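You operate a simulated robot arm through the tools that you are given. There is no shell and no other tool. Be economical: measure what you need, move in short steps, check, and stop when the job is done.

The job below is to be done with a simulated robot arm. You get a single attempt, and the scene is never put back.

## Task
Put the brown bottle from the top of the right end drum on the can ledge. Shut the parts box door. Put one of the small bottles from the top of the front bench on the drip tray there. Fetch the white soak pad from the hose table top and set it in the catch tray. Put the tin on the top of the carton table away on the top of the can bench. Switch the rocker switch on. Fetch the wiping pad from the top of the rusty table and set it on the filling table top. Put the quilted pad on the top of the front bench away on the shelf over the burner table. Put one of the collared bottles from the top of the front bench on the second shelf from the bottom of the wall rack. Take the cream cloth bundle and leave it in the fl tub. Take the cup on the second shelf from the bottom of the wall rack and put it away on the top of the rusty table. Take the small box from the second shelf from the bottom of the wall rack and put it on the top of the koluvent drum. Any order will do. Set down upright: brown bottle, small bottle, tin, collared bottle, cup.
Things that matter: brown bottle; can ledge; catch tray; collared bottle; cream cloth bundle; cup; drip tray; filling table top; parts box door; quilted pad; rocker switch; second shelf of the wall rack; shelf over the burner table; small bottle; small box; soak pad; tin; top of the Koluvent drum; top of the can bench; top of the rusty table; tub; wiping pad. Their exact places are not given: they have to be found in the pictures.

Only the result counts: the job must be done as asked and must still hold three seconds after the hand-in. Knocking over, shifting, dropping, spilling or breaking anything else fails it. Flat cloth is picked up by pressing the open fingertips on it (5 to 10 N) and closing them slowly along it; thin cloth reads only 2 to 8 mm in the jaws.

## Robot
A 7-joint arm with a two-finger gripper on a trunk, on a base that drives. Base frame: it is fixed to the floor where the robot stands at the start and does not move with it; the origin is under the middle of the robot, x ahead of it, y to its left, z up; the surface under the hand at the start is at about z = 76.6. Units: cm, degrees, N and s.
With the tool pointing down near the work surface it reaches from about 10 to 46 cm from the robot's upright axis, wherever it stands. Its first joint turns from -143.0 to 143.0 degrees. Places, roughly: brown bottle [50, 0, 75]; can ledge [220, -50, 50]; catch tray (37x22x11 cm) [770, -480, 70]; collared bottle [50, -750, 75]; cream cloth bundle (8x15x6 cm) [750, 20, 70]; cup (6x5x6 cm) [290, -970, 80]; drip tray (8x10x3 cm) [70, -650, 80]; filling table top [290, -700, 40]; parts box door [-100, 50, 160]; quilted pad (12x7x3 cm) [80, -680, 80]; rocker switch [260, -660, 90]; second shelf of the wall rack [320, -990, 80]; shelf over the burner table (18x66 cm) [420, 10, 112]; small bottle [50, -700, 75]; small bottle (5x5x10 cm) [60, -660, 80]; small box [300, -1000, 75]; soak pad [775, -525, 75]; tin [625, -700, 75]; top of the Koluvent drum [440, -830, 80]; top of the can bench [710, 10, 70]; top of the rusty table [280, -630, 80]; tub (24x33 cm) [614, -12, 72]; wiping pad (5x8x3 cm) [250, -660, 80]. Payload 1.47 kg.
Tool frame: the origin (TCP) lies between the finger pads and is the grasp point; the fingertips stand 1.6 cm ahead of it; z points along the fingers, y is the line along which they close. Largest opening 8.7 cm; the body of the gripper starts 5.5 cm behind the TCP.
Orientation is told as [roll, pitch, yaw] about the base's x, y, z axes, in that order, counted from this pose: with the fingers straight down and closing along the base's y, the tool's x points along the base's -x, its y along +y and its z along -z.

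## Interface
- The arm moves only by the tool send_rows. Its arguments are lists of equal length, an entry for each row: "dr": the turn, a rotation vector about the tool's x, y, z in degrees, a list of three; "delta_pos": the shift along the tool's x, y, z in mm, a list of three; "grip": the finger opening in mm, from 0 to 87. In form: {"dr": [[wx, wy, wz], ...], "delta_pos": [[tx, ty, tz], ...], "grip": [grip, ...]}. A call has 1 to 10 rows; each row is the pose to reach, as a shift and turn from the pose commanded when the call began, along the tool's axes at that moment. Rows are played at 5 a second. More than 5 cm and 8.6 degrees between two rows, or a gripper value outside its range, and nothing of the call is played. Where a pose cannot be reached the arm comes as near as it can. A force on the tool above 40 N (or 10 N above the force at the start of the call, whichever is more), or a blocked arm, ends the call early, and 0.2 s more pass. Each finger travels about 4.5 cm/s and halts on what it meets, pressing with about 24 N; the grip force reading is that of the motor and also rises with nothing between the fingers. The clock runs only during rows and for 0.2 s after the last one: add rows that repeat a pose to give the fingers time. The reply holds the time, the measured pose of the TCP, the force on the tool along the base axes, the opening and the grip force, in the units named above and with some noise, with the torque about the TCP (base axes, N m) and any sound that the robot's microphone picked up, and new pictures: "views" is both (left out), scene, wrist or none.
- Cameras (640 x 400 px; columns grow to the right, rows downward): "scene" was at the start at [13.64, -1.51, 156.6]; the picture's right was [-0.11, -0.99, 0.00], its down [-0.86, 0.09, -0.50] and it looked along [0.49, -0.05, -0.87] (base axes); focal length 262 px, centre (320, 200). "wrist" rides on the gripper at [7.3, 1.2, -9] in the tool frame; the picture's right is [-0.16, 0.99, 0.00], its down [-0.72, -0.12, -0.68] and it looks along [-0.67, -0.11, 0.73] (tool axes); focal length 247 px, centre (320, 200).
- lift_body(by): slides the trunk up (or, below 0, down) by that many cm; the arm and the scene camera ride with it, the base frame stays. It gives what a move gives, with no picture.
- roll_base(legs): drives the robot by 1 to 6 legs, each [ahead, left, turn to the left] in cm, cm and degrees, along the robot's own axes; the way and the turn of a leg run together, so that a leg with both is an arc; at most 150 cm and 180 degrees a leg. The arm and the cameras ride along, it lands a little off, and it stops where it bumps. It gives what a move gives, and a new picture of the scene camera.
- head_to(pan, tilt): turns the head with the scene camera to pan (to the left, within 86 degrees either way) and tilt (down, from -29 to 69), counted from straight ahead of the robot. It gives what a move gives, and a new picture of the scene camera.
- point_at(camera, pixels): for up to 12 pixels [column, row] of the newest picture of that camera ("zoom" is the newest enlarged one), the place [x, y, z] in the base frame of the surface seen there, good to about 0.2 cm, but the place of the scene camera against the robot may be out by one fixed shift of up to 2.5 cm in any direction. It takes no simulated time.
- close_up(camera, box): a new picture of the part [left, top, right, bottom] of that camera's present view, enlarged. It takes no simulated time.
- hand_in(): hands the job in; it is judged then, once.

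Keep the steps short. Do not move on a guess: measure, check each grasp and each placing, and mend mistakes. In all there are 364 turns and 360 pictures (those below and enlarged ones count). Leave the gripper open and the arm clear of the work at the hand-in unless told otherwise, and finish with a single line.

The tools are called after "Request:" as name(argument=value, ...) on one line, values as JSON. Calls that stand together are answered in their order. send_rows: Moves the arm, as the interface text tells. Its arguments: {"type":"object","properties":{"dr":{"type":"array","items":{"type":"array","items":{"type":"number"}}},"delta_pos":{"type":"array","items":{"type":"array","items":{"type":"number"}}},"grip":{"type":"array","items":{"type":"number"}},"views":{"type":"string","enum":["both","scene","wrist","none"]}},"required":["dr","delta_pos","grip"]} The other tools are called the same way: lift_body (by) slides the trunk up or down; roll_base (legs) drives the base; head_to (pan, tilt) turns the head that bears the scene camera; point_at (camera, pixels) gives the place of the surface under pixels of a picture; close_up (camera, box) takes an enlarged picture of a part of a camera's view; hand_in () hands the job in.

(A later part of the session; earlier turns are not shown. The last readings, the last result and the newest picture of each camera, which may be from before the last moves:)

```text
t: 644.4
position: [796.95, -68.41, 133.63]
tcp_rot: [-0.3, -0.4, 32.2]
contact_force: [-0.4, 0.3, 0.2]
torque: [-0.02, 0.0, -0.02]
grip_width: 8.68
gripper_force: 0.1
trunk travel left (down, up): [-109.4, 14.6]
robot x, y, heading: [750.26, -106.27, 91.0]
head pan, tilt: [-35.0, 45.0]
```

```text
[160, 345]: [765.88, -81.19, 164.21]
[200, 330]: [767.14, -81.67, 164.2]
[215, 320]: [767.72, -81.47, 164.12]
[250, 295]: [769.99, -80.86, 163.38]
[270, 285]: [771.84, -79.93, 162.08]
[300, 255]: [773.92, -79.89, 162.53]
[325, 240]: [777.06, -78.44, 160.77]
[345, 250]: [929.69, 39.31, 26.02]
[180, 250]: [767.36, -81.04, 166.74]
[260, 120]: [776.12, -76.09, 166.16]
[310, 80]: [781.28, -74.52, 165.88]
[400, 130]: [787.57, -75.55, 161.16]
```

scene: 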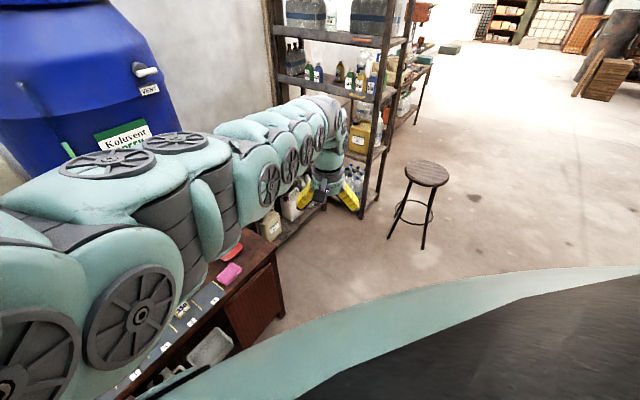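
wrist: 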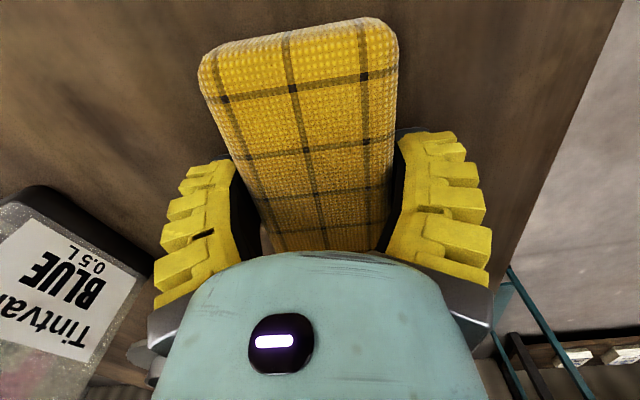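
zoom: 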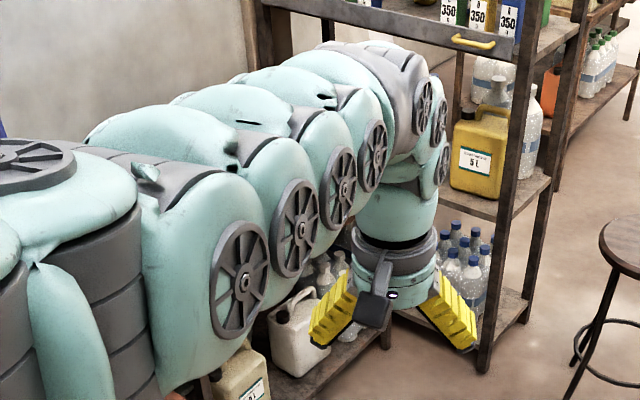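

The forearm is only about 8 cm thick and its underside is about 22 cm above the TCP, so a vertical grasp clears the bottles. I swing the arm back to straight ahead.

Request:
send_rows(dr=[[0, 0, -4.2], [0, 0, -8.4], [0, 0, -12.6], [0, 0, -16.8], [0, 0, -21], [0, 0, -25.2], [0, 0, -29.4], [0, 0, -33.6], [0, 0, -37.8], [0, 0, -42]], delta_pos=[[-6, 44.5, 0], [-9.4, 90, 10], [-8.5, 136, 20], [-4, 182, 30], [3.5, 229, 40], [14.6, 275, 45], [29.4, 321, 45], [47.8, 366, 45], [70, 409, 45], [95, 451, 45]], grip=[87, 87, 87, 87, 87, 87, 87, 87, 87, 87], views="none")

Request:
send_rows(dr=[[0, 0, -3.8], [0, 0, -7.6], [0, 0, -11.4], [0, 0, -15.2], [0, 0, -17]], delta_pos=[[-5.5, 45, 0], [-7.9, 91, 0], [-7.2, 138, 0], [-3.3, 185, 0], [-1, 207, 0]], grip=[87, 87, 87, 87, 87], views="none")

Request:
head_to(pan=-35, tilt=25)

```text
t: 646.6
position: [765.36, -37.56, 129.87]
tcp_rot: [-0.1, -0.1, 73.1]
contact_force: [-5.8, 2.6, 0.1]
torque: [-0.16, -0.47, -0.01]
grip_width: 8.71
gripper_force: 0.0
out of reach, approached as far as the arm can: row 5, 6, 7, 8, 9, 10
trunk travel left (down, up): [-109.4, 14.6]
robot x, y, heading: [749.45, -106.28, 91.2]
head pan, tilt: [-35.0, 45.0]
```

```text
t: 647.8
position: [746.77, -33.99, 130.88]
tcp_rot: [-0.7, 0.3, 89.7]
contact_force: [2.3, -0.3, 0.0]
torque: [0.02, 0.08, -0.04]
grip_width: 8.69
gripper_force: 0.1
out of reach, approached as far as the arm can: row 2, 3, 4, 5
trunk travel left (down, up): [-109.4, 14.6]
robot x, y, heading: [750.36, -106.1, 91.3]
head pan, tilt: [-35.0, 45.0]
```

```text
t: 648.6
position: [746.54, -34.09, 131.02]
tcp_rot: [-0.5, 0.3, 90.1]
contact_force: [0.9, -0.3, 0.5]
torque: [0.02, 0.0, 0.01]
grip_width: 8.72
gripper_force: 0.0
trunk travel left (down, up): [-109.4, 14.6]
robot x, y, heading: [750.4, -106.48, 90.9]
head pan, tilt: [-35.0, 25.0]
```

scene: 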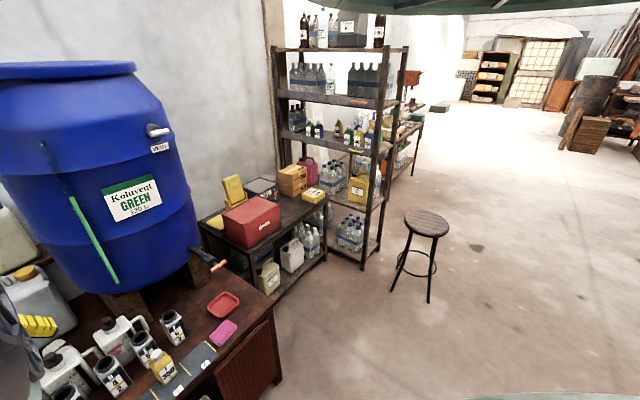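

Request:
send_rows(dr=[[0, 0, -6], [0, 0, -6]], delta_pos=[[0, 0, 0], [0, 0, 0]], grip=[87, 87], views="none")

Request:
roll_base(legs=[[51, -1.5, 0]])

Request:
lift_body(by=-28)

Request:
close_up(camera="wrist", box=[0, 0, 640, 400])

```text
t: 649.2
position: [746.56, -33.91, 130.94]
tcp_rot: [-0.5, 0.1, 96.0]
contact_force: [0.3, -0.3, -0.4]
torque: [0.01, -0.01, 0.0]
grip_width: 8.71
gripper_force: 0.2
trunk travel left (down, up): [-109.4, 14.6]
robot x, y, heading: [750.19, -105.91, 91.2]
head pan, tilt: [-35.0, 25.0]
```

```text
t: 652.1
position: [748.85, 16.06, 130.97]
tcp_rot: [-0.5, 0.1, 94.9]
contact_force: [0.3, 0.4, -0.4]
torque: [0.0, 0.03, 0.01]
grip_width: 8.71
gripper_force: 0.0
trunk travel left (down, up): [-109.4, 14.6]
robot x, y, heading: [751.24, -56.64, 89.9]
head pan, tilt: [-35.0, 25.0]
```

scene: 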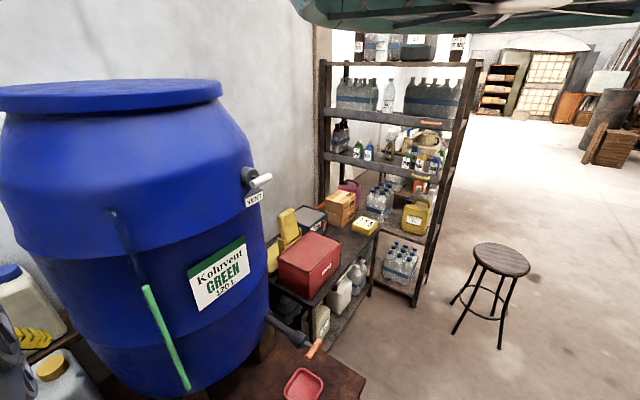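

```text
t: 655.0
position: [748.68, 16.16, 102.96]
tcp_rot: [-0.4, 0.1, 95.0]
contact_force: [-0.1, 0.1, -0.5]
torque: [-0.01, -0.05, 0.02]
grip_width: 8.69
gripper_force: 0.1
trunk travel left (down, up): [-81.4, 42.6]
robot x, y, heading: [751.42, -56.09, 90.3]
head pan, tilt: [-35.0, 25.0]
```

```text
1.00 times, centred on (320, 200) of wrist (not enlarged: the box is as wide or as high as the picture)
```

zoom: 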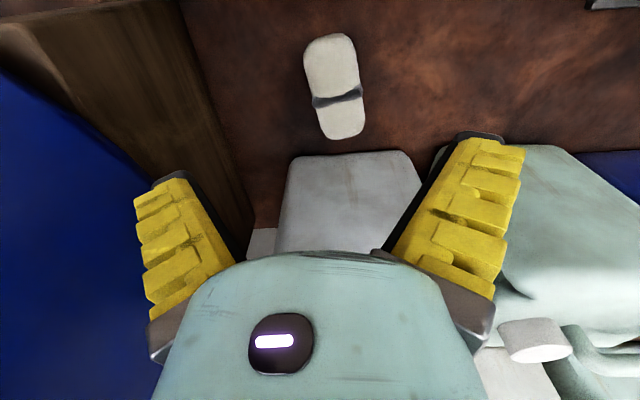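

Request:
point_at(camera="zoom", pixels=[[305, 60], [358, 60], [313, 115], [364, 115], [335, 40], [340, 138], [337, 97], [240, 200], [215, 120], [300, 160], [400, 160]])

```text
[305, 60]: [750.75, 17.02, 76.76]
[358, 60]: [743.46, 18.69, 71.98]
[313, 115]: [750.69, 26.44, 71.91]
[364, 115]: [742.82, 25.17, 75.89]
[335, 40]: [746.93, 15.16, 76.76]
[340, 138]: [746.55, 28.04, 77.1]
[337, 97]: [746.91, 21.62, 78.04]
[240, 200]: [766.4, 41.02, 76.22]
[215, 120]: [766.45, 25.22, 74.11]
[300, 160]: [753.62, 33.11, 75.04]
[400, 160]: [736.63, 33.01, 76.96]
```

Request:
roll_base(legs=[[2.6, 1.7, 0]])

Request:
lift_body(by=-17)

Request:
close_up(camera="wrist", box=[0, 0, 640, 400])

```text
t: 655.8
position: [747.18, 18.88, 103.01]
tcp_rot: [-0.5, 0.1, 95.0]
contact_force: [0.0, 0.3, -0.2]
torque: [-0.01, 0.0, 0.0]
grip_width: 8.7
gripper_force: 0.2
trunk travel left (down, up): [-81.4, 42.6]
robot x, y, heading: [749.73, -53.81, 90.0]
head pan, tilt: [-35.0, 25.0]
```

scene: 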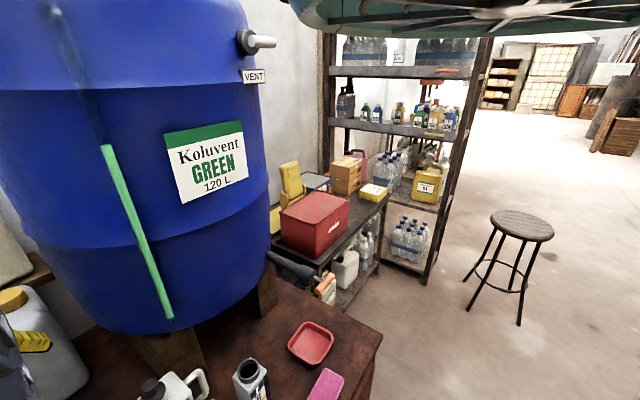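

```text
t: 657.7
position: [747.11, 18.77, 85.96]
tcp_rot: [-0.5, 0.1, 95.1]
contact_force: [-0.6, 0.6, 0.7]
torque: [0.0, 0.0, -0.01]
grip_width: 8.71
gripper_force: 0.1
trunk travel left (down, up): [-64.4, 59.6]
robot x, y, heading: [749.6, -53.47, 90.0]
head pan, tilt: [-35.0, 25.0]
```

```text
1.00 times, centred on (320, 200) of wrist (not enlarged: the box is as wide or as high as the picture)
```

zoom: 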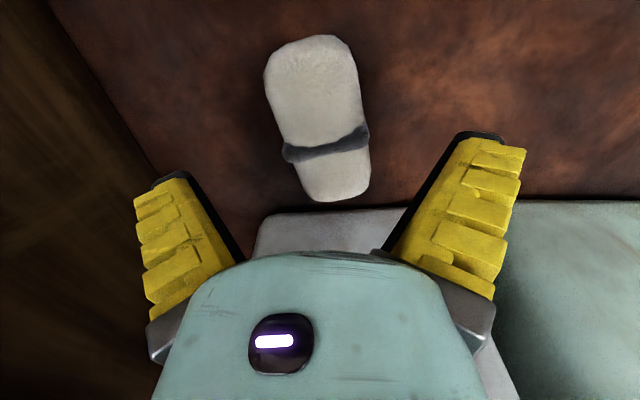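

Request:
lift_body(by=-5)

Request:
lift_body(by=-4.8)

Request:
send_rows(dr=[[0, 0, 0], [0, 0, 0], [0, 0, 0], [0, 0, 0], [0, 0, 0]], delta_pos=[[0, 0, 0], [0, 0, 0], [0, 0, 0], [0, 0, 0], [0, 0, 0]], grip=[78, 70, 60, 50, 50], views="both")

```text
t: 658.7
position: [747.16, 18.9, 80.96]
tcp_rot: [-0.5, 0.1, 95.1]
contact_force: [1.0, 0.8, 0.3]
torque: [0.04, -0.04, -0.01]
grip_width: 8.69
gripper_force: 0.1
trunk travel left (down, up): [-59.4, 64.6]
robot x, y, heading: [749.73, -53.67, 89.9]
head pan, tilt: [-35.0, 25.0]
```

```text
t: 659.6
position: [747.11, 18.81, 76.21]
tcp_rot: [-0.6, 0.0, 95.1]
contact_force: [-0.3, 0.6, -0.7]
torque: [-0.02, 0.01, 0.01]
grip_width: 8.69
gripper_force: 0.1
trunk travel left (down, up): [-54.6, 69.4]
robot x, y, heading: [749.42, -53.62, 90.0]
head pan, tilt: [-35.0, 25.0]
```

```text
t: 660.8
position: [747.12, 18.74, 76.24]
tcp_rot: [-0.5, 0.1, 95.0]
contact_force: [1.8, 0.9, 2.5]
torque: [-0.06, -0.18, 0.06]
grip_width: 7.72
gripper_force: 24.2
trunk travel left (down, up): [-54.6, 69.4]
robot x, y, heading: [749.33, -53.78, 90.1]
head pan, tilt: [-35.0, 25.0]
```

scene: 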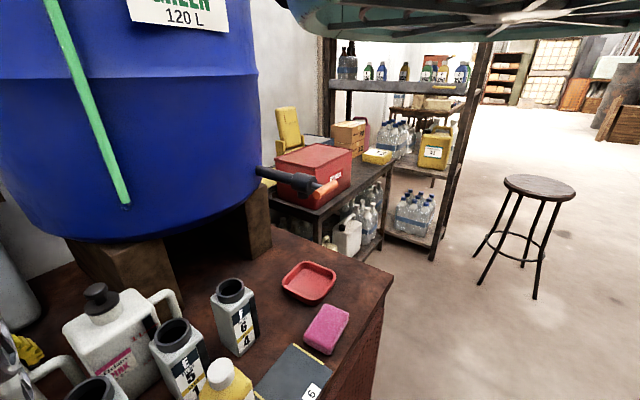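
wrist: 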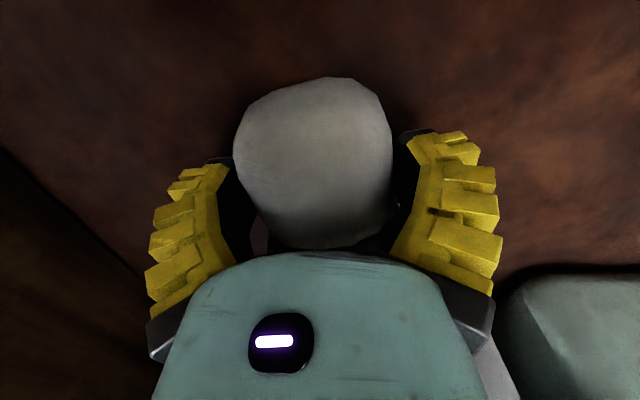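

The bundle is held (7.7 cm) and the bottles stand. I lift straight up.

Request:
lift_body(by=20)

Request:
lift_body(by=22)

Request:
close_up(camera="wrist", box=[0, 0, 640, 400])

```text
t: 662.9
position: [747.2, 18.77, 96.04]
tcp_rot: [-0.5, 0.1, 95.0]
contact_force: [-0.1, -0.3, -0.9]
torque: [-0.03, 0.02, 0.03]
grip_width: 7.67
gripper_force: 24.0
trunk travel left (down, up): [-74.6, 49.4]
robot x, y, heading: [749.47, -53.15, 90.2]
head pan, tilt: [-35.0, 25.0]
```

```text
t: 665.3
position: [747.11, 18.76, 118.04]
tcp_rot: [-0.6, 0.2, 95.1]
contact_force: [-0.3, 0.9, -1.2]
torque: [-0.02, 0.03, 0.01]
grip_width: 7.64
gripper_force: 24.2
trunk travel left (down, up): [-96.6, 27.4]
robot x, y, heading: [749.36, -53.31, 90.2]
head pan, tilt: [-35.0, 25.0]
```

```text
1.00 times, centred on (320, 200) of wrist (not enlarged: the box is as wide or as high as the picture)
```

zoom: 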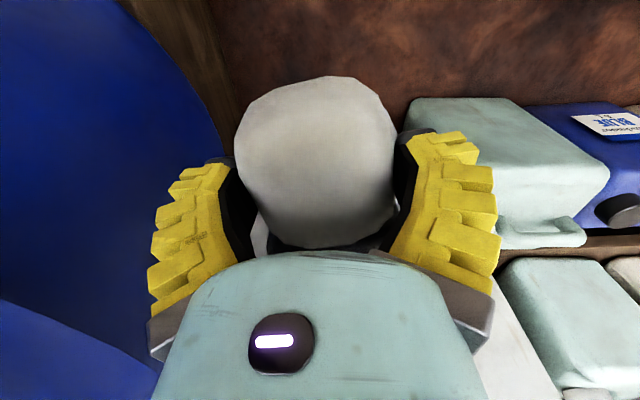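

The bundle is held. I back off and drive west to the tub.

Request:
roll_base(legs=[[-52, 0, 0], [0, 70, 0], [0, 64, 0]])

Request:
close_up(camera="wrist", box=[0, 0, 640, 400])

```text
t: 675.0
position: [611.59, -34.42, 118.17]
tcp_rot: [-0.5, 0.1, 95.2]
contact_force: [0.2, 0.8, -1.5]
torque: [-0.03, -0.04, 0.0]
grip_width: 7.42
gripper_force: 24.2
trunk travel left (down, up): [-96.6, 27.4]
robot x, y, heading: [614.51, -106.7, 90.0]
head pan, tilt: [-35.0, 25.0]
```

scene: 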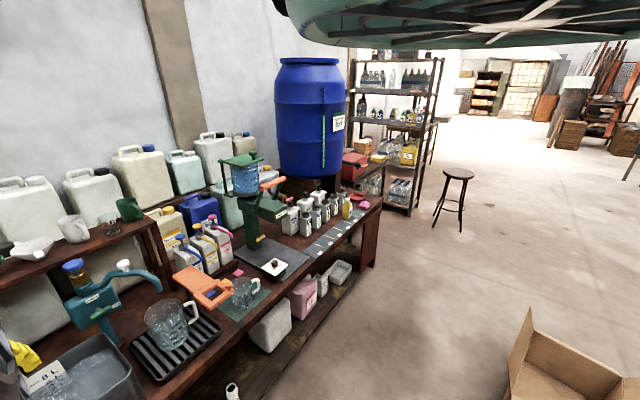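

```text
1.00 times, centred on (320, 200) of wrist (not enlarged: the box is as wide or as high as the picture)
```

zoom: 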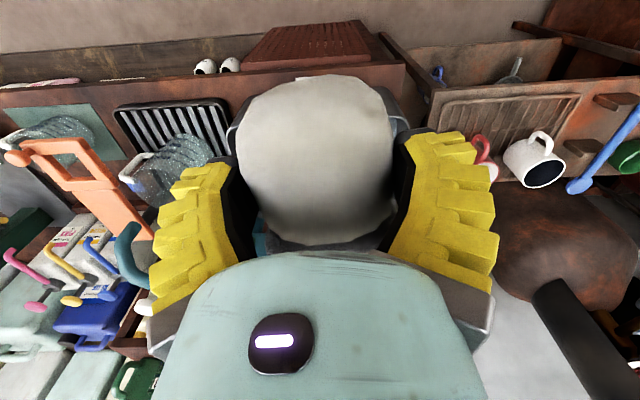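

Request:
roll_base(legs=[[19, -2, 0]])

Request:
lift_body(by=-20)

Request:
close_up(camera="wrist", box=[0, 0, 640, 400])

```text
t: 676.5
position: [613.56, -16.14, 118.1]
tcp_rot: [-0.5, 0.1, 95.2]
contact_force: [-0.2, 0.8, -1.5]
torque: [0.0, 0.02, 0.0]
grip_width: 7.39
gripper_force: 24.1
trunk travel left (down, up): [-96.6, 27.4]
robot x, y, heading: [616.26, -88.31, 90.2]
head pan, tilt: [-35.0, 25.0]
```

scene: 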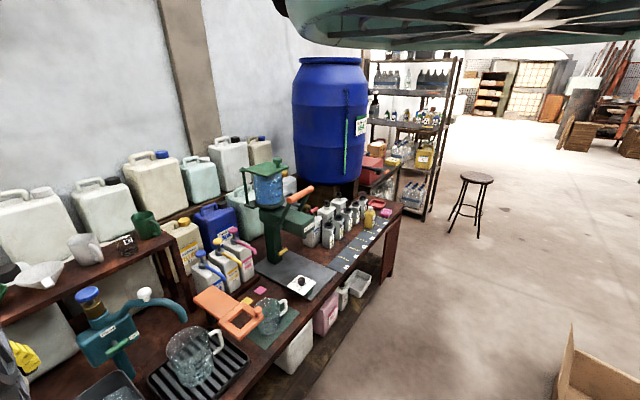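

```text
t: 678.7
position: [613.49, -16.01, 98.14]
tcp_rot: [-0.6, 0.1, 95.1]
contact_force: [0.7, -0.2, -1.3]
torque: [-0.03, 0.02, 0.01]
grip_width: 7.34
gripper_force: 24.3
trunk travel left (down, up): [-76.6, 47.4]
robot x, y, heading: [615.76, -88.78, 90.1]
head pan, tilt: [-35.0, 25.0]
```

```text
1.00 times, centred on (320, 200) of wrist (not enlarged: the box is as wide or as high as the picture)
```

zoom: 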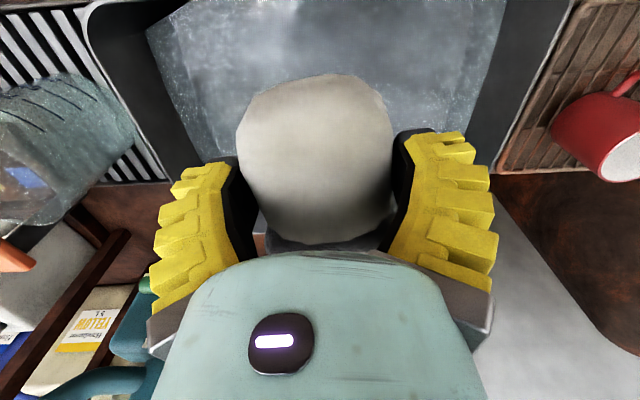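

Request:
point_at(camera="zoom", pixels=[[95, 20], [150, 150], [200, 30], [250, 20], [450, 60], [490, 80], [545, 60], [500, 140], [180, 110], [240, 90], [420, 110], [320, 30]])

```text
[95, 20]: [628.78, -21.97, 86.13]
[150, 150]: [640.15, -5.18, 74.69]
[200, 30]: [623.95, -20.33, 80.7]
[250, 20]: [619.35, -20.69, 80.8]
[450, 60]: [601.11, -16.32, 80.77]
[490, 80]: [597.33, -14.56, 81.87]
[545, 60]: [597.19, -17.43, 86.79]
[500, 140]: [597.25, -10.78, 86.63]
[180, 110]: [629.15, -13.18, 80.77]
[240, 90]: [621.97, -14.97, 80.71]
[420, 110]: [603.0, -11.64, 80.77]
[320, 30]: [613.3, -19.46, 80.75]
```

The tub spans x 597–631; the hand is centred. I lower the bundle into it step by step.

Request:
lift_body(by=-11.5)

Request:
lift_body(by=-2.5)

Request:
lift_body(by=-2.5)

```text
t: 680.1
position: [613.63, -16.02, 86.71]
tcp_rot: [-0.4, 0.1, 95.1]
contact_force: [0.2, 0.0, -1.2]
torque: [-0.06, -0.01, 0.01]
grip_width: 7.31
gripper_force: 23.6
trunk travel left (down, up): [-65.1, 58.9]
robot x, y, heading: [615.96, -88.49, 90.2]
head pan, tilt: [-35.0, 25.0]
```

```text
t: 680.8
position: [613.49, -16.11, 84.12]
tcp_rot: [-0.6, 0.1, 95.1]
contact_force: [0.7, 0.5, -0.7]
torque: [-0.04, 0.04, -0.01]
grip_width: 7.34
gripper_force: 23.6
trunk travel left (down, up): [-62.6, 61.4]
robot x, y, heading: [616.12, -88.41, 90.2]
head pan, tilt: [-35.0, 25.0]
```

```text
t: 681.5
position: [613.62, -16.04, 81.5]
tcp_rot: [-0.6, 0.0, 95.0]
contact_force: [-0.2, -0.7, -0.5]
torque: [-0.03, 0.01, 0.0]
grip_width: 7.34
gripper_force: 24.0
trunk travel left (down, up): [-60.1, 63.9]
robot x, y, heading: [615.85, -88.38, 90.1]
head pan, tilt: [-35.0, 25.0]
```

Request:
lift_body(by=-2)

Request:
send_rows(dr=[[0, 0, 0], [0, 0, 0], [0, 0, 0], [0, 0, 0]], delta_pos=[[0, 0, 0], [0, 0, 0], [0, 0, 0], [0, 0, 0]], grip=[76, 82, 87, 87], views="wrist")

```text
t: 682.2
position: [613.51, -16.12, 79.69]
tcp_rot: [-0.5, 0.1, 95.1]
contact_force: [0.0, 0.3, -0.5]
torque: [-0.04, -0.01, 0.02]
grip_width: 7.31
gripper_force: 23.6
trunk travel left (down, up): [-58.1, 65.9]
robot x, y, heading: [615.91, -88.42, 90.2]
head pan, tilt: [-35.0, 25.0]
```

```text
t: 683.2
position: [613.59, -16.16, 79.66]
tcp_rot: [-0.5, 0.1, 95.1]
contact_force: [-0.5, 1.0, 0.2]
torque: [-0.01, -0.01, -0.01]
grip_width: 8.7
gripper_force: 0.0
trunk travel left (down, up): [-58.1, 65.9]
robot x, y, heading: [615.91, -88.77, 90.3]
head pan, tilt: [-35.0, 25.0]
```

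wrist: 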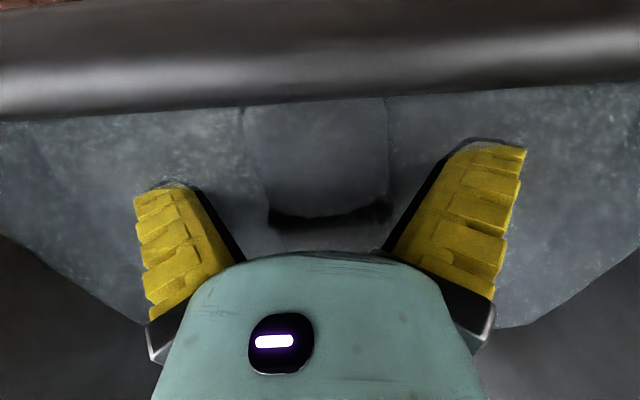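

Released; the bundle is in the water. I lift and check.

Request:
lift_body(by=30)

Request:
roll_base(legs=[[-14, 0, 0]])

Request:
close_up(camera="wrist", box=[0, 0, 640, 400])

```text
t: 686.2
position: [613.52, -16.09, 109.61]
tcp_rot: [-0.5, 0.1, 95.1]
contact_force: [0.4, -0.5, 0.3]
torque: [0.01, -0.02, -0.05]
grip_width: 8.71
gripper_force: 0.0
trunk travel left (down, up): [-88.1, 35.9]
robot x, y, heading: [616.04, -88.67, 90.2]
head pan, tilt: [-35.0, 25.0]
```

```text
t: 687.6
position: [613.64, -30.72, 109.63]
tcp_rot: [-0.5, 0.1, 95.0]
contact_force: [-1.2, 0.7, 0.0]
torque: [-0.01, -0.02, 0.02]
grip_width: 8.68
gripper_force: 0.1
trunk travel left (down, up): [-88.1, 35.9]
robot x, y, heading: [616.16, -103.17, 90.2]
head pan, tilt: [-35.0, 25.0]
```

scene: 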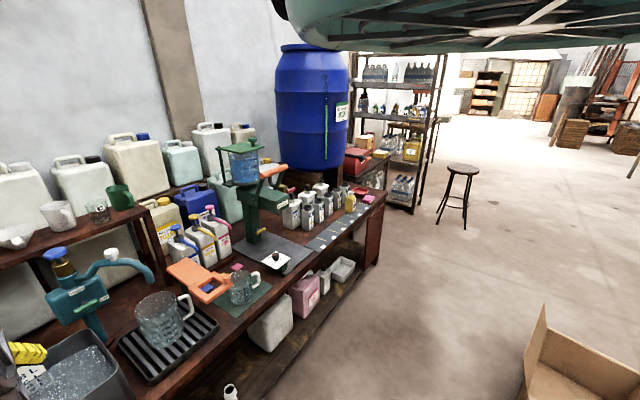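

```text
1.00 times, centred on (320, 200) of wrist (not enlarged: the box is as wide or as high as the picture)
```

zoom: 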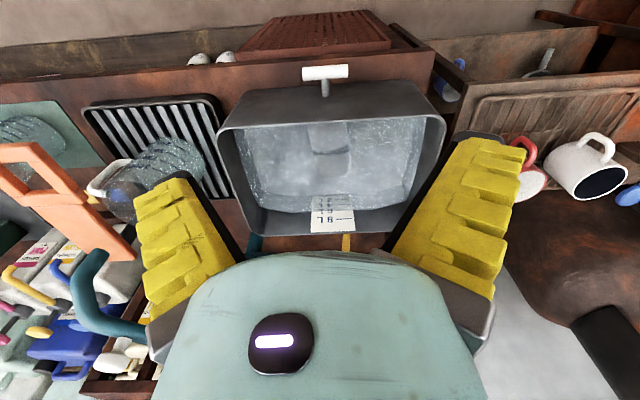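

The bundle lies in the tub. Next: the soak pad at the hose table near (775, -525). I turn and drive south to look.

Request:
roll_base(legs=[[-10, 0, 0], [0, 0, -77], [-50, -140, 0], [-20, -70, 0]])

Request:
close_up(camera="scene", box=[200, 100, 520, 340])

```text
t: 702.7
position: [659.45, -318.49, 109.72]
tcp_rot: [-0.4, 0.1, 15.5]
contact_force: [-0.3, 0.5, 0.6]
torque: [0.0, -0.05, 0.02]
grip_width: 8.68
gripper_force: 0.0
trunk travel left (down, up): [-88.1, 35.9]
robot x, y, heading: [588.51, -333.96, 10.5]
head pan, tilt: [-35.0, 25.0]
```

scene: 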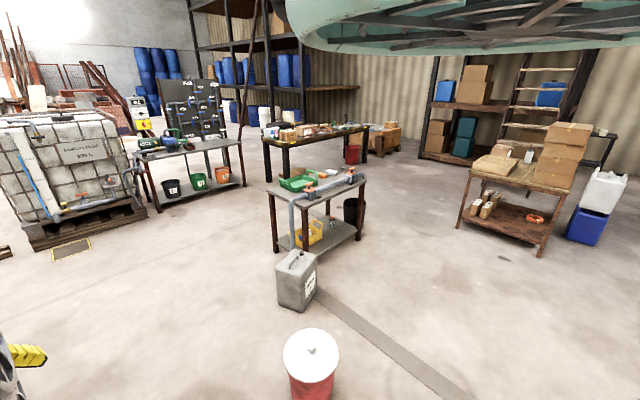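

```text
1.67 times, centred on (360, 220) of scene
```

zoom: 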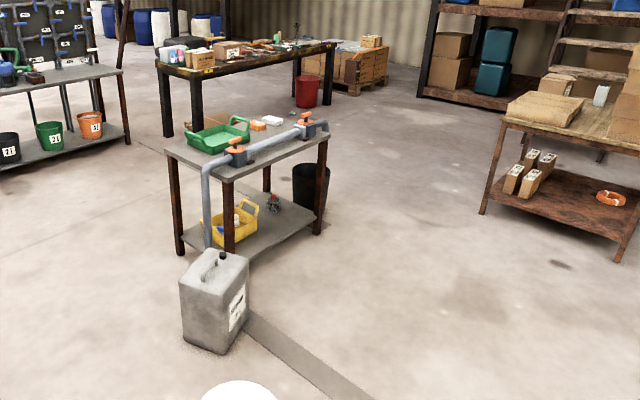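

Request:
point_at(camera="zoom", pixels=[[275, 120], [258, 124], [218, 142], [188, 145], [248, 125], [165, 150], [228, 178], [328, 130], [240, 150], [312, 125], [603, 95], [545, 110]])

Request:
close_up(camera="scene", box=[260, 155, 370, 225])

```text
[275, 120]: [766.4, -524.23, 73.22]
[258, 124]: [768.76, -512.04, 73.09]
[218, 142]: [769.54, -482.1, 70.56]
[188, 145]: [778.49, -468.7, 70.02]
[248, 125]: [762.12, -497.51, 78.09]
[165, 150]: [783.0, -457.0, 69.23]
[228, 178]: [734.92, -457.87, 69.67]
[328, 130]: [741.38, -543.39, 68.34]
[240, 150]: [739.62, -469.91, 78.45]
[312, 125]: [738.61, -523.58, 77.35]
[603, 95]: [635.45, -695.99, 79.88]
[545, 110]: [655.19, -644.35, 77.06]
```

```text
5.71 times, centred on (315, 190) of scene
```

zoom: 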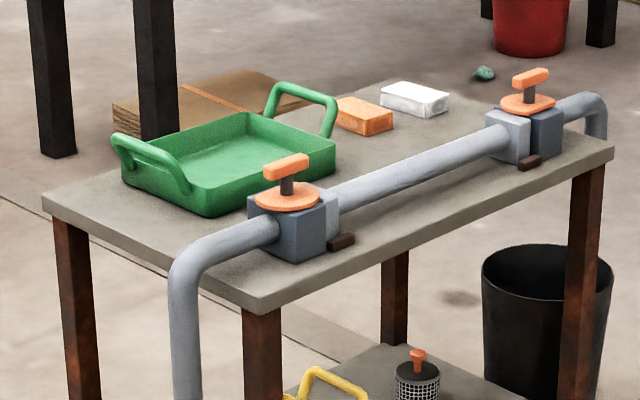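

Request:
point_at(camera="scene", pixels=[[297, 295], [312, 350], [272, 235], [305, 255], [362, 225], [465, 225], [545, 245], [480, 240], [575, 230], [300, 130]])

Request:
roll_base(legs=[[-24, -128, 0], [45, -35, 0]])

```text
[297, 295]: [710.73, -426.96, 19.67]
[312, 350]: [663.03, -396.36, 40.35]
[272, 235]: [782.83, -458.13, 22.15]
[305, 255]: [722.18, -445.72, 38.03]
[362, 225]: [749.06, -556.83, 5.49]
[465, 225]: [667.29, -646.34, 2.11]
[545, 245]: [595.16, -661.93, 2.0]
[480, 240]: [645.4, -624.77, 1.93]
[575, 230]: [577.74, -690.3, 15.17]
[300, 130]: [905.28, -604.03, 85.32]
```

```text
t: 712.1
position: [713.29, -472.72, 109.65]
tcp_rot: [-0.4, 0.1, 16.8]
contact_force: [0.3, -0.2, -0.3]
torque: [-0.02, -0.01, 0.0]
grip_width: 8.7
gripper_force: 0.0
trunk travel left (down, up): [-88.1, 35.9]
robot x, y, heading: [643.07, -489.6, 11.8]
head pan, tilt: [-35.0, 25.0]
```

scene: 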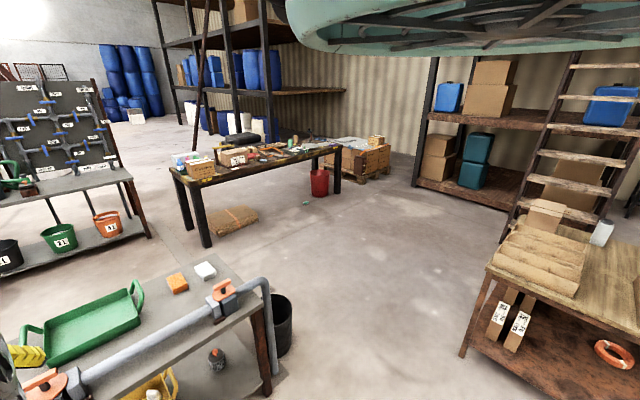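

I turn to heading 0 and bring the hand near the pad.

Request:
roll_base(legs=[[0, 0, -11.8], [35, -34, 0]])

Request:
lift_body(by=-12)

Request:
close_up(camera="wrist", box=[0, 0, 640, 400])

```text
t: 715.8
position: [749.84, -522.7, 109.68]
tcp_rot: [-0.3, 0.1, 4.5]
contact_force: [-0.2, -0.3, 0.1]
torque: [0.03, 0.0, -0.01]
grip_width: 8.71
gripper_force: 0.1
trunk travel left (down, up): [-88.1, 35.9]
robot x, y, heading: [677.19, -524.16, -0.7]
head pan, tilt: [-35.0, 25.0]
```

scene: 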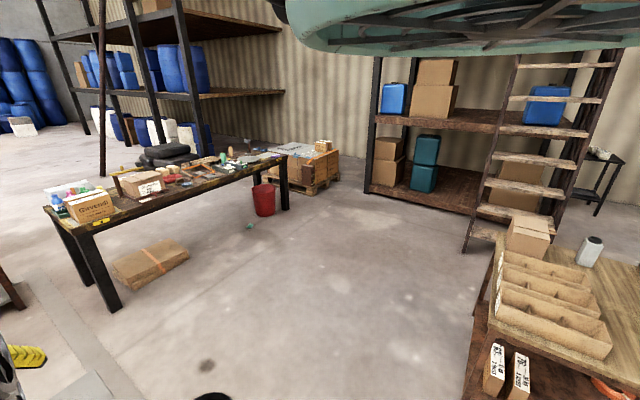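

```text
t: 717.3
position: [749.91, -522.48, 97.71]
tcp_rot: [-0.4, 0.2, 4.5]
contact_force: [0.1, 0.5, 0.1]
torque: [0.01, -0.01, -0.01]
grip_width: 8.7
gripper_force: 0.1
trunk travel left (down, up): [-76.1, 47.9]
robot x, y, heading: [677.37, -524.23, -0.4]
head pan, tilt: [-35.0, 25.0]
```

```text
1.00 times, centred on (320, 200) of wrist (not enlarged: the box is as wide or as high as the picture)
```

zoom: 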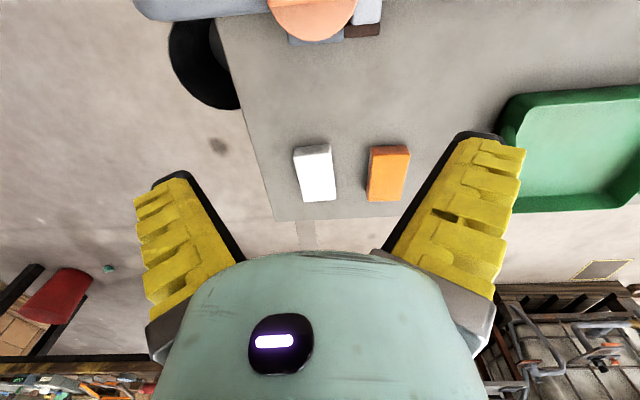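

Request:
point_at(camera="zoom", pixels=[[297, 160], [327, 155], [303, 198], [333, 197], [315, 178], [370, 160], [373, 200], [512, 130], [510, 205], [600, 150], [640, 205], [350, 110]])

```text
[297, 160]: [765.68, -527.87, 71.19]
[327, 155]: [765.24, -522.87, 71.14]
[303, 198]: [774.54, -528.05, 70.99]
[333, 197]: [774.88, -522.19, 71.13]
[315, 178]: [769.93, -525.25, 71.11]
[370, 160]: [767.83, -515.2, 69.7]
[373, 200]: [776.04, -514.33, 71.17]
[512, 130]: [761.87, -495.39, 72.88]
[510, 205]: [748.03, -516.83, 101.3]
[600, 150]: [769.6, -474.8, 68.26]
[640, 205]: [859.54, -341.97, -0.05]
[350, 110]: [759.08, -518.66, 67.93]
```

The soak pad: x 765–775, y -528 to -522, top 71.1, on the table at 67.9. I align and move over it.

Request:
send_rows(dr=[[0, 0, 4.5], [0, 0, 4.5]], delta_pos=[[0, 0, 0], [0, 0, 0]], grip=[87, 87], views="none")

Request:
roll_base(legs=[[20, -2.6, 0.4]])

Request:
lift_body(by=-18)

Request:
close_up(camera="wrist", box=[0, 0, 640, 400])

```text
t: 717.9
position: [749.87, -522.69, 97.7]
tcp_rot: [-0.4, -0.1, -0.1]
contact_force: [-0.4, 0.1, 0.3]
torque: [0.01, 0.0, 0.02]
grip_width: 8.71
gripper_force: 0.0
trunk travel left (down, up): [-76.1, 47.9]
robot x, y, heading: [677.4, -524.77, -0.6]
head pan, tilt: [-35.0, 25.0]
```

```text
t: 719.5
position: [769.8, -524.95, 97.6]
tcp_rot: [-0.3, 0.0, 0.3]
contact_force: [0.6, 0.1, -0.2]
torque: [0.02, 0.02, -0.01]
grip_width: 8.66
gripper_force: 0.0
trunk travel left (down, up): [-76.1, 47.9]
robot x, y, heading: [697.23, -527.11, -0.2]
head pan, tilt: [-35.0, 25.0]
```

scene: 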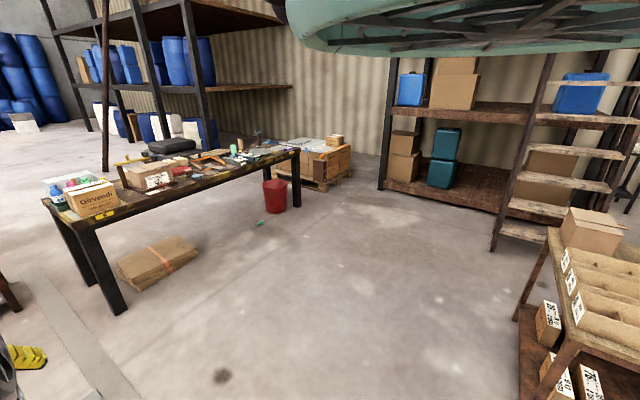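

```text
t: 721.5
position: [769.91, -525.0, 79.77]
tcp_rot: [-0.4, 0.0, 0.3]
contact_force: [0.8, -0.4, -0.1]
torque: [-0.02, 0.0, 0.02]
grip_width: 8.7
gripper_force: 0.1
trunk travel left (down, up): [-58.1, 65.9]
robot x, y, heading: [697.11, -527.24, -0.1]
head pan, tilt: [-35.0, 25.0]
```

```text
1.00 times, centred on (320, 200) of wrist (not enlarged: the box is as wide or as high as the picture)
```

zoom: 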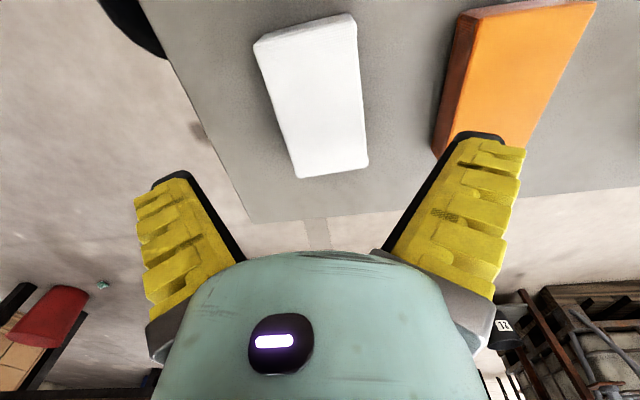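

Request:
lift_body(by=-9.7)

Request:
send_rows(dr=[[0, 0, 0], [0, 0, 0], [0, 0, 0], [0, 0, 0], [0, 0, 0]], delta_pos=[[0, 0, 0], [0, 0, 0], [0, 0, 0], [0, 0, 0], [0, 0, 0]], grip=[75, 65, 55, 45, 40], views="wrist")

```text
t: 722.8
position: [769.83, -525.04, 69.89]
tcp_rot: [-0.3, 0.1, 0.2]
contact_force: [0.3, -0.9, 0.3]
torque: [0.0, 0.0, -0.02]
grip_width: 8.68
gripper_force: 0.1
trunk travel left (down, up): [-48.4, 75.6]
robot x, y, heading: [697.31, -527.16, -0.1]
head pan, tilt: [-35.0, 25.0]
```

```text
t: 724.0
position: [769.82, -525.13, 70.03]
tcp_rot: [-0.4, 0.0, 0.3]
contact_force: [0.2, 0.0, -0.3]
torque: [-0.04, -0.02, -0.03]
grip_width: 6.72
gripper_force: 23.9
trunk travel left (down, up): [-48.4, 75.6]
robot x, y, heading: [697.54, -527.17, -0.1]
head pan, tilt: [-35.0, 25.0]
```

wrist: 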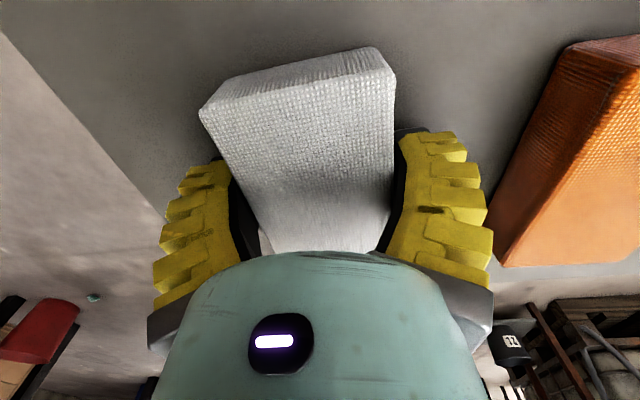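

The pad is held. I lift it and move left to the catch tray.

Request:
lift_body(by=22)

Request:
roll_base(legs=[[-8, 44, 0]])

Request:
close_up(camera="wrist", box=[0, 0, 640, 400])

```text
t: 726.3
position: [769.8, -525.14, 92.05]
tcp_rot: [-0.3, -0.1, 0.3]
contact_force: [-0.1, -0.4, -1.1]
torque: [0.02, 0.0, 0.02]
grip_width: 6.69
gripper_force: 23.8
trunk travel left (down, up): [-70.4, 53.6]
robot x, y, heading: [697.46, -527.03, -0.1]
head pan, tilt: [-35.0, 25.0]
```

```text
t: 729.0
position: [762.49, -482.76, 92.03]
tcp_rot: [-0.3, 0.0, -0.9]
contact_force: [0.0, -0.3, 0.4]
torque: [-0.01, 0.01, 0.0]
grip_width: 6.67
gripper_force: 24.1
trunk travel left (down, up): [-70.4, 53.6]
robot x, y, heading: [690.23, -483.05, -1.3]
head pan, tilt: [-35.0, 25.0]
```

scene: 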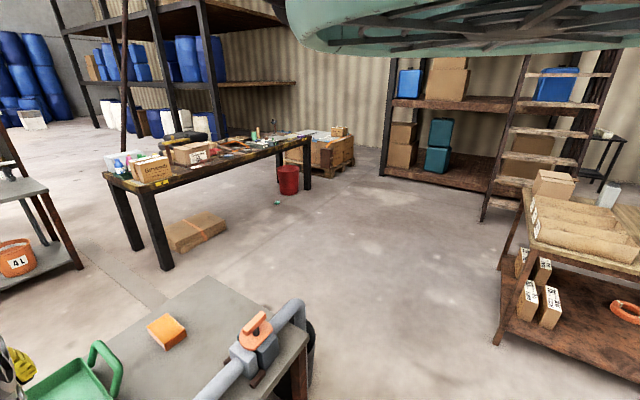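

```text
1.00 times, centred on (320, 200) of wrist (not enlarged: the box is as wide or as high as the picture)
```

zoom: 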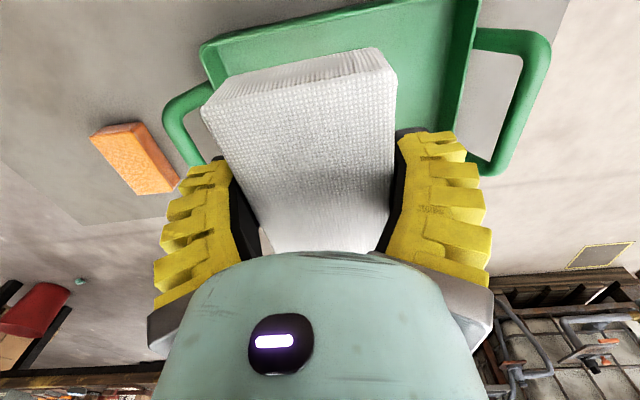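

Request:
point_at(camera="zoom", pixels=[[204, 60], [300, 25], [470, 20], [215, 75], [450, 60], [420, 40], [300, 45], [175, 110], [545, 50], [490, 165], [455, 120]])

```text
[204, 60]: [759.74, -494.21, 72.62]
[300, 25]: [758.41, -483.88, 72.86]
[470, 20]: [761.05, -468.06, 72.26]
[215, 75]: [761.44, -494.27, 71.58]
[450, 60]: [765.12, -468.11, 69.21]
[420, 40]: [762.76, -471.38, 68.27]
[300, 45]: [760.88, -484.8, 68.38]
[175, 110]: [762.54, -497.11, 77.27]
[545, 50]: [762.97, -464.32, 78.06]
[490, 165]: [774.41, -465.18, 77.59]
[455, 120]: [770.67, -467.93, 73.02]
```

The tray's inside spans x 759–780, y -494 to -468, floor 68.3. I centre at (769.5, -481) and lower.

Request:
roll_base(legs=[[7, 1.9, 0]])

Request:
lift_body(by=-21)

Request:
lift_body(by=-0.6)

```text
t: 730.0
position: [769.53, -480.7, 92.04]
tcp_rot: [-0.5, 0.0, -0.8]
contact_force: [1.1, 0.3, 0.1]
torque: [0.04, 0.0, 0.02]
grip_width: 6.67
gripper_force: 24.2
trunk travel left (down, up): [-70.4, 53.6]
robot x, y, heading: [696.71, -481.41, -1.4]
head pan, tilt: [-35.0, 25.0]
```

scene: 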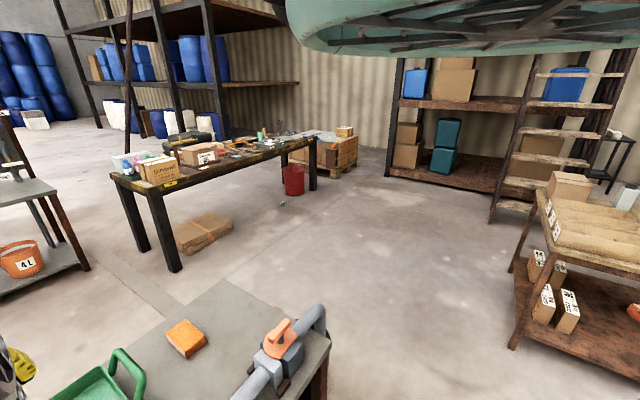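

```text
t: 732.3
position: [769.57, -480.84, 71.04]
tcp_rot: [-0.3, 0.1, -0.7]
contact_force: [-0.7, 1.5, 0.1]
torque: [-0.04, 0.01, -0.02]
grip_width: 6.63
gripper_force: 24.0
trunk travel left (down, up): [-49.4, 74.6]
robot x, y, heading: [696.71, -481.47, -1.1]
head pan, tilt: [-35.0, 25.0]
```

```text
t: 732.9
position: [769.49, -480.82, 70.44]
tcp_rot: [-0.4, 0.0, -0.8]
contact_force: [-0.6, -0.2, 1.4]
torque: [0.07, -0.02, 0.06]
grip_width: 6.65
gripper_force: 23.7
trunk travel left (down, up): [-48.8, 75.2]
robot x, y, heading: [697.19, -481.37, -1.3]
head pan, tilt: [-35.0, 25.0]
```

The pad just touches. I open and lift.

Request:
send_rows(dr=[[0, 0, 0], [0, 0, 0], [0, 0, 0]], delta_pos=[[0, 0, 0], [0, 0, 0], [0, 0, 0]], grip=[72, 80, 85], views="none")

Request:
lift_body(by=35)

Request:
roll_base(legs=[[-12, 0, 0]])

Request:
close_up(camera="wrist", box=[0, 0, 640, 400])

```text
t: 733.6
position: [769.53, -480.79, 70.49]
tcp_rot: [-0.4, 0.0, -0.8]
contact_force: [0.1, 0.0, 0.5]
torque: [0.0, -0.02, 0.02]
grip_width: 8.52
gripper_force: 0.3
trunk travel left (down, up): [-48.8, 75.2]
robot x, y, heading: [696.75, -481.52, -1.1]
head pan, tilt: [-35.0, 25.0]
```

```text
t: 737.1
position: [769.52, -480.75, 105.42]
tcp_rot: [-0.5, 0.0, -0.8]
contact_force: [-0.3, -0.6, 0.5]
torque: [-0.01, -0.02, 0.06]
grip_width: 8.55
gripper_force: 0.0
trunk travel left (down, up): [-83.8, 40.2]
robot x, y, heading: [697.15, -481.56, -1.2]
head pan, tilt: [-35.0, 25.0]
```

```text
t: 738.3
position: [757.68, -480.42, 105.44]
tcp_rot: [-0.4, 0.0, -0.8]
contact_force: [-0.7, -0.2, 0.6]
torque: [-0.01, -0.01, -0.02]
grip_width: 8.56
gripper_force: 0.1
trunk travel left (down, up): [-83.8, 40.2]
robot x, y, heading: [685.08, -480.61, -1.3]
head pan, tilt: [-35.0, 25.0]
```

scene: 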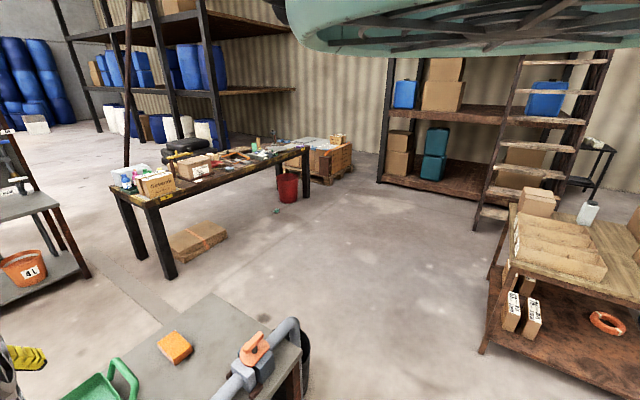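

```text
1.00 times, centred on (320, 200) of wrist (not enlarged: the box is as wide or as high as the picture)
```

zoom: 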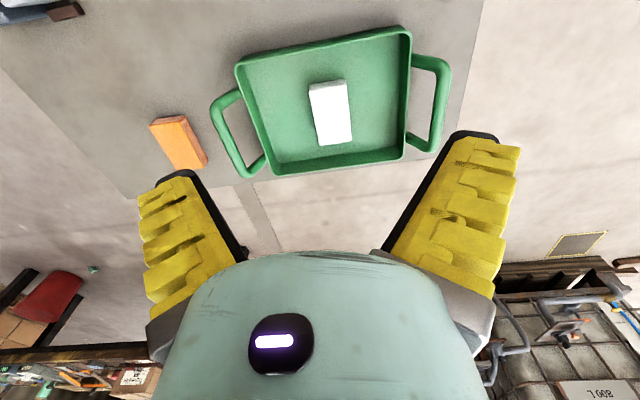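

The soak pad lies in the catch tray. Last: the tin on the carton table at (588, 213). I measure it.

Request:
close_up(camera="scene", box=[470, 150, 640, 360])

Request:
point_at(camera="scene", pixels=[[588, 215], [591, 204], [585, 228], [538, 205], [625, 260], [515, 240], [555, 250], [635, 215], [610, 245], [505, 270], [600, 395], [490, 350]])

```text
1.90 times, centred on (555, 255) of scene
```

zoom: 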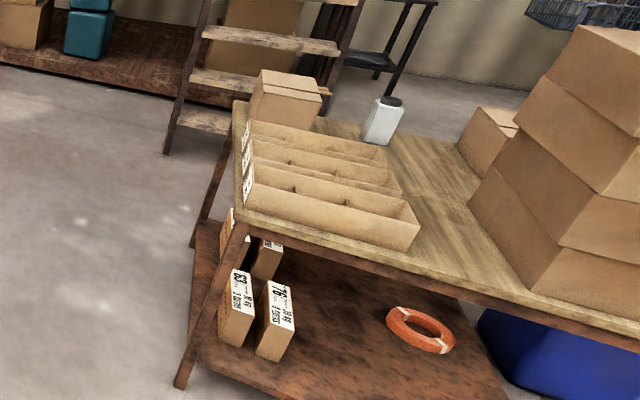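

```text
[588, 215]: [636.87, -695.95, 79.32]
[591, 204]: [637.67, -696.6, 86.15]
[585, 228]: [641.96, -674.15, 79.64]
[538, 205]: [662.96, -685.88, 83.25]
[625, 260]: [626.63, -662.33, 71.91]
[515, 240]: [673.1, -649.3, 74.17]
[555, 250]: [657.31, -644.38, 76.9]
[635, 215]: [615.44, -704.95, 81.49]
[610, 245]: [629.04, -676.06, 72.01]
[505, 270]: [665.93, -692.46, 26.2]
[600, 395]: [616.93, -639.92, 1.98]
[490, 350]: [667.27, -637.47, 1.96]
```

Request:
point_at(camera="scene", pixels=[[440, 250], [420, 230], [470, 232], [450, 220], [480, 232], [385, 185], [545, 195], [400, 200], [460, 205], [500, 215]])

```text
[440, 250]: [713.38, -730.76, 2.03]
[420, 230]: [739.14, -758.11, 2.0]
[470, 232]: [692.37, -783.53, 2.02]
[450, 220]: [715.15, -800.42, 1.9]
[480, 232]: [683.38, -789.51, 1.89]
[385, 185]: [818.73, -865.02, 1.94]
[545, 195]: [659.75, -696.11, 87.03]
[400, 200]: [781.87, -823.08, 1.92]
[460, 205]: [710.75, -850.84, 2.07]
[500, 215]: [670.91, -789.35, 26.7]
```

The tin's east side is accessible. I drive around and face west towards it.

Request:
roll_base(legs=[[7, -100, 0], [0, 0, 181], [-45, 5, 0], [0, 110, 0]])

Request:
close_up(camera="wrist", box=[0, 0, 640, 400])

```text
refused: 181 is not a number from -180 to 180
```

```text
1.00 times, centred on (320, 200) of wrist (not enlarged: the box is as wide or as high as the picture)
```

zoom: 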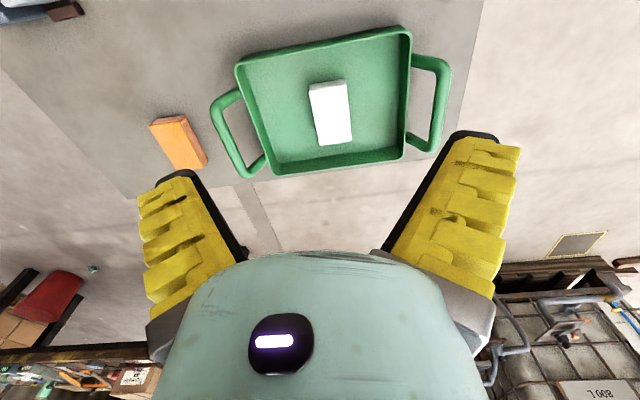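

Request:
roll_base(legs=[[7, -100, 0], [0, 0, 178], [-45, 5, 2], [0, 108, 0]])

Request:
close_up(camera="wrist", box=[0, 0, 640, 400])

```text
t: 758.3
position: [661.49, -700.63, 105.47]
tcp_rot: [-0.4, 0.0, -179.2]
contact_force: [-0.2, 0.8, 0.0]
torque: [0.03, 0.01, -0.01]
grip_width: 8.54
gripper_force: 0.1
trunk travel left (down, up): [-83.8, 40.2]
robot x, y, heading: [734.12, -698.04, -179.5]
head pan, tilt: [-35.0, 25.0]
```

scene: 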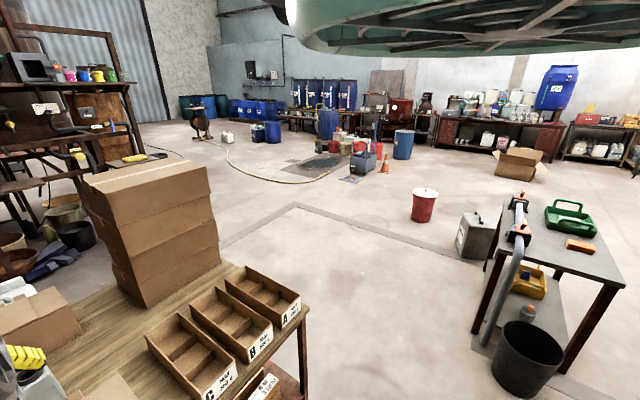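

```text
1.00 times, centred on (320, 200) of wrist (not enlarged: the box is as wide or as high as the picture)
```

zoom: 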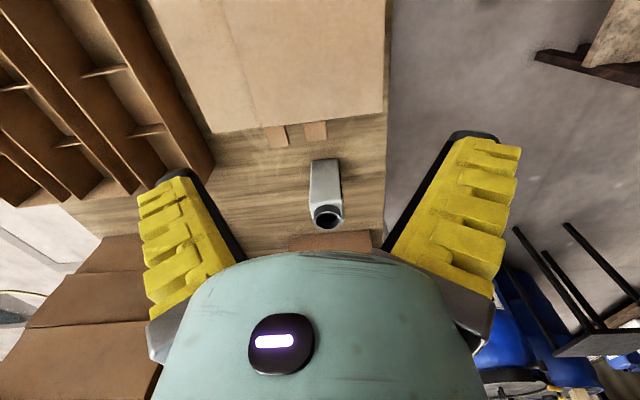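

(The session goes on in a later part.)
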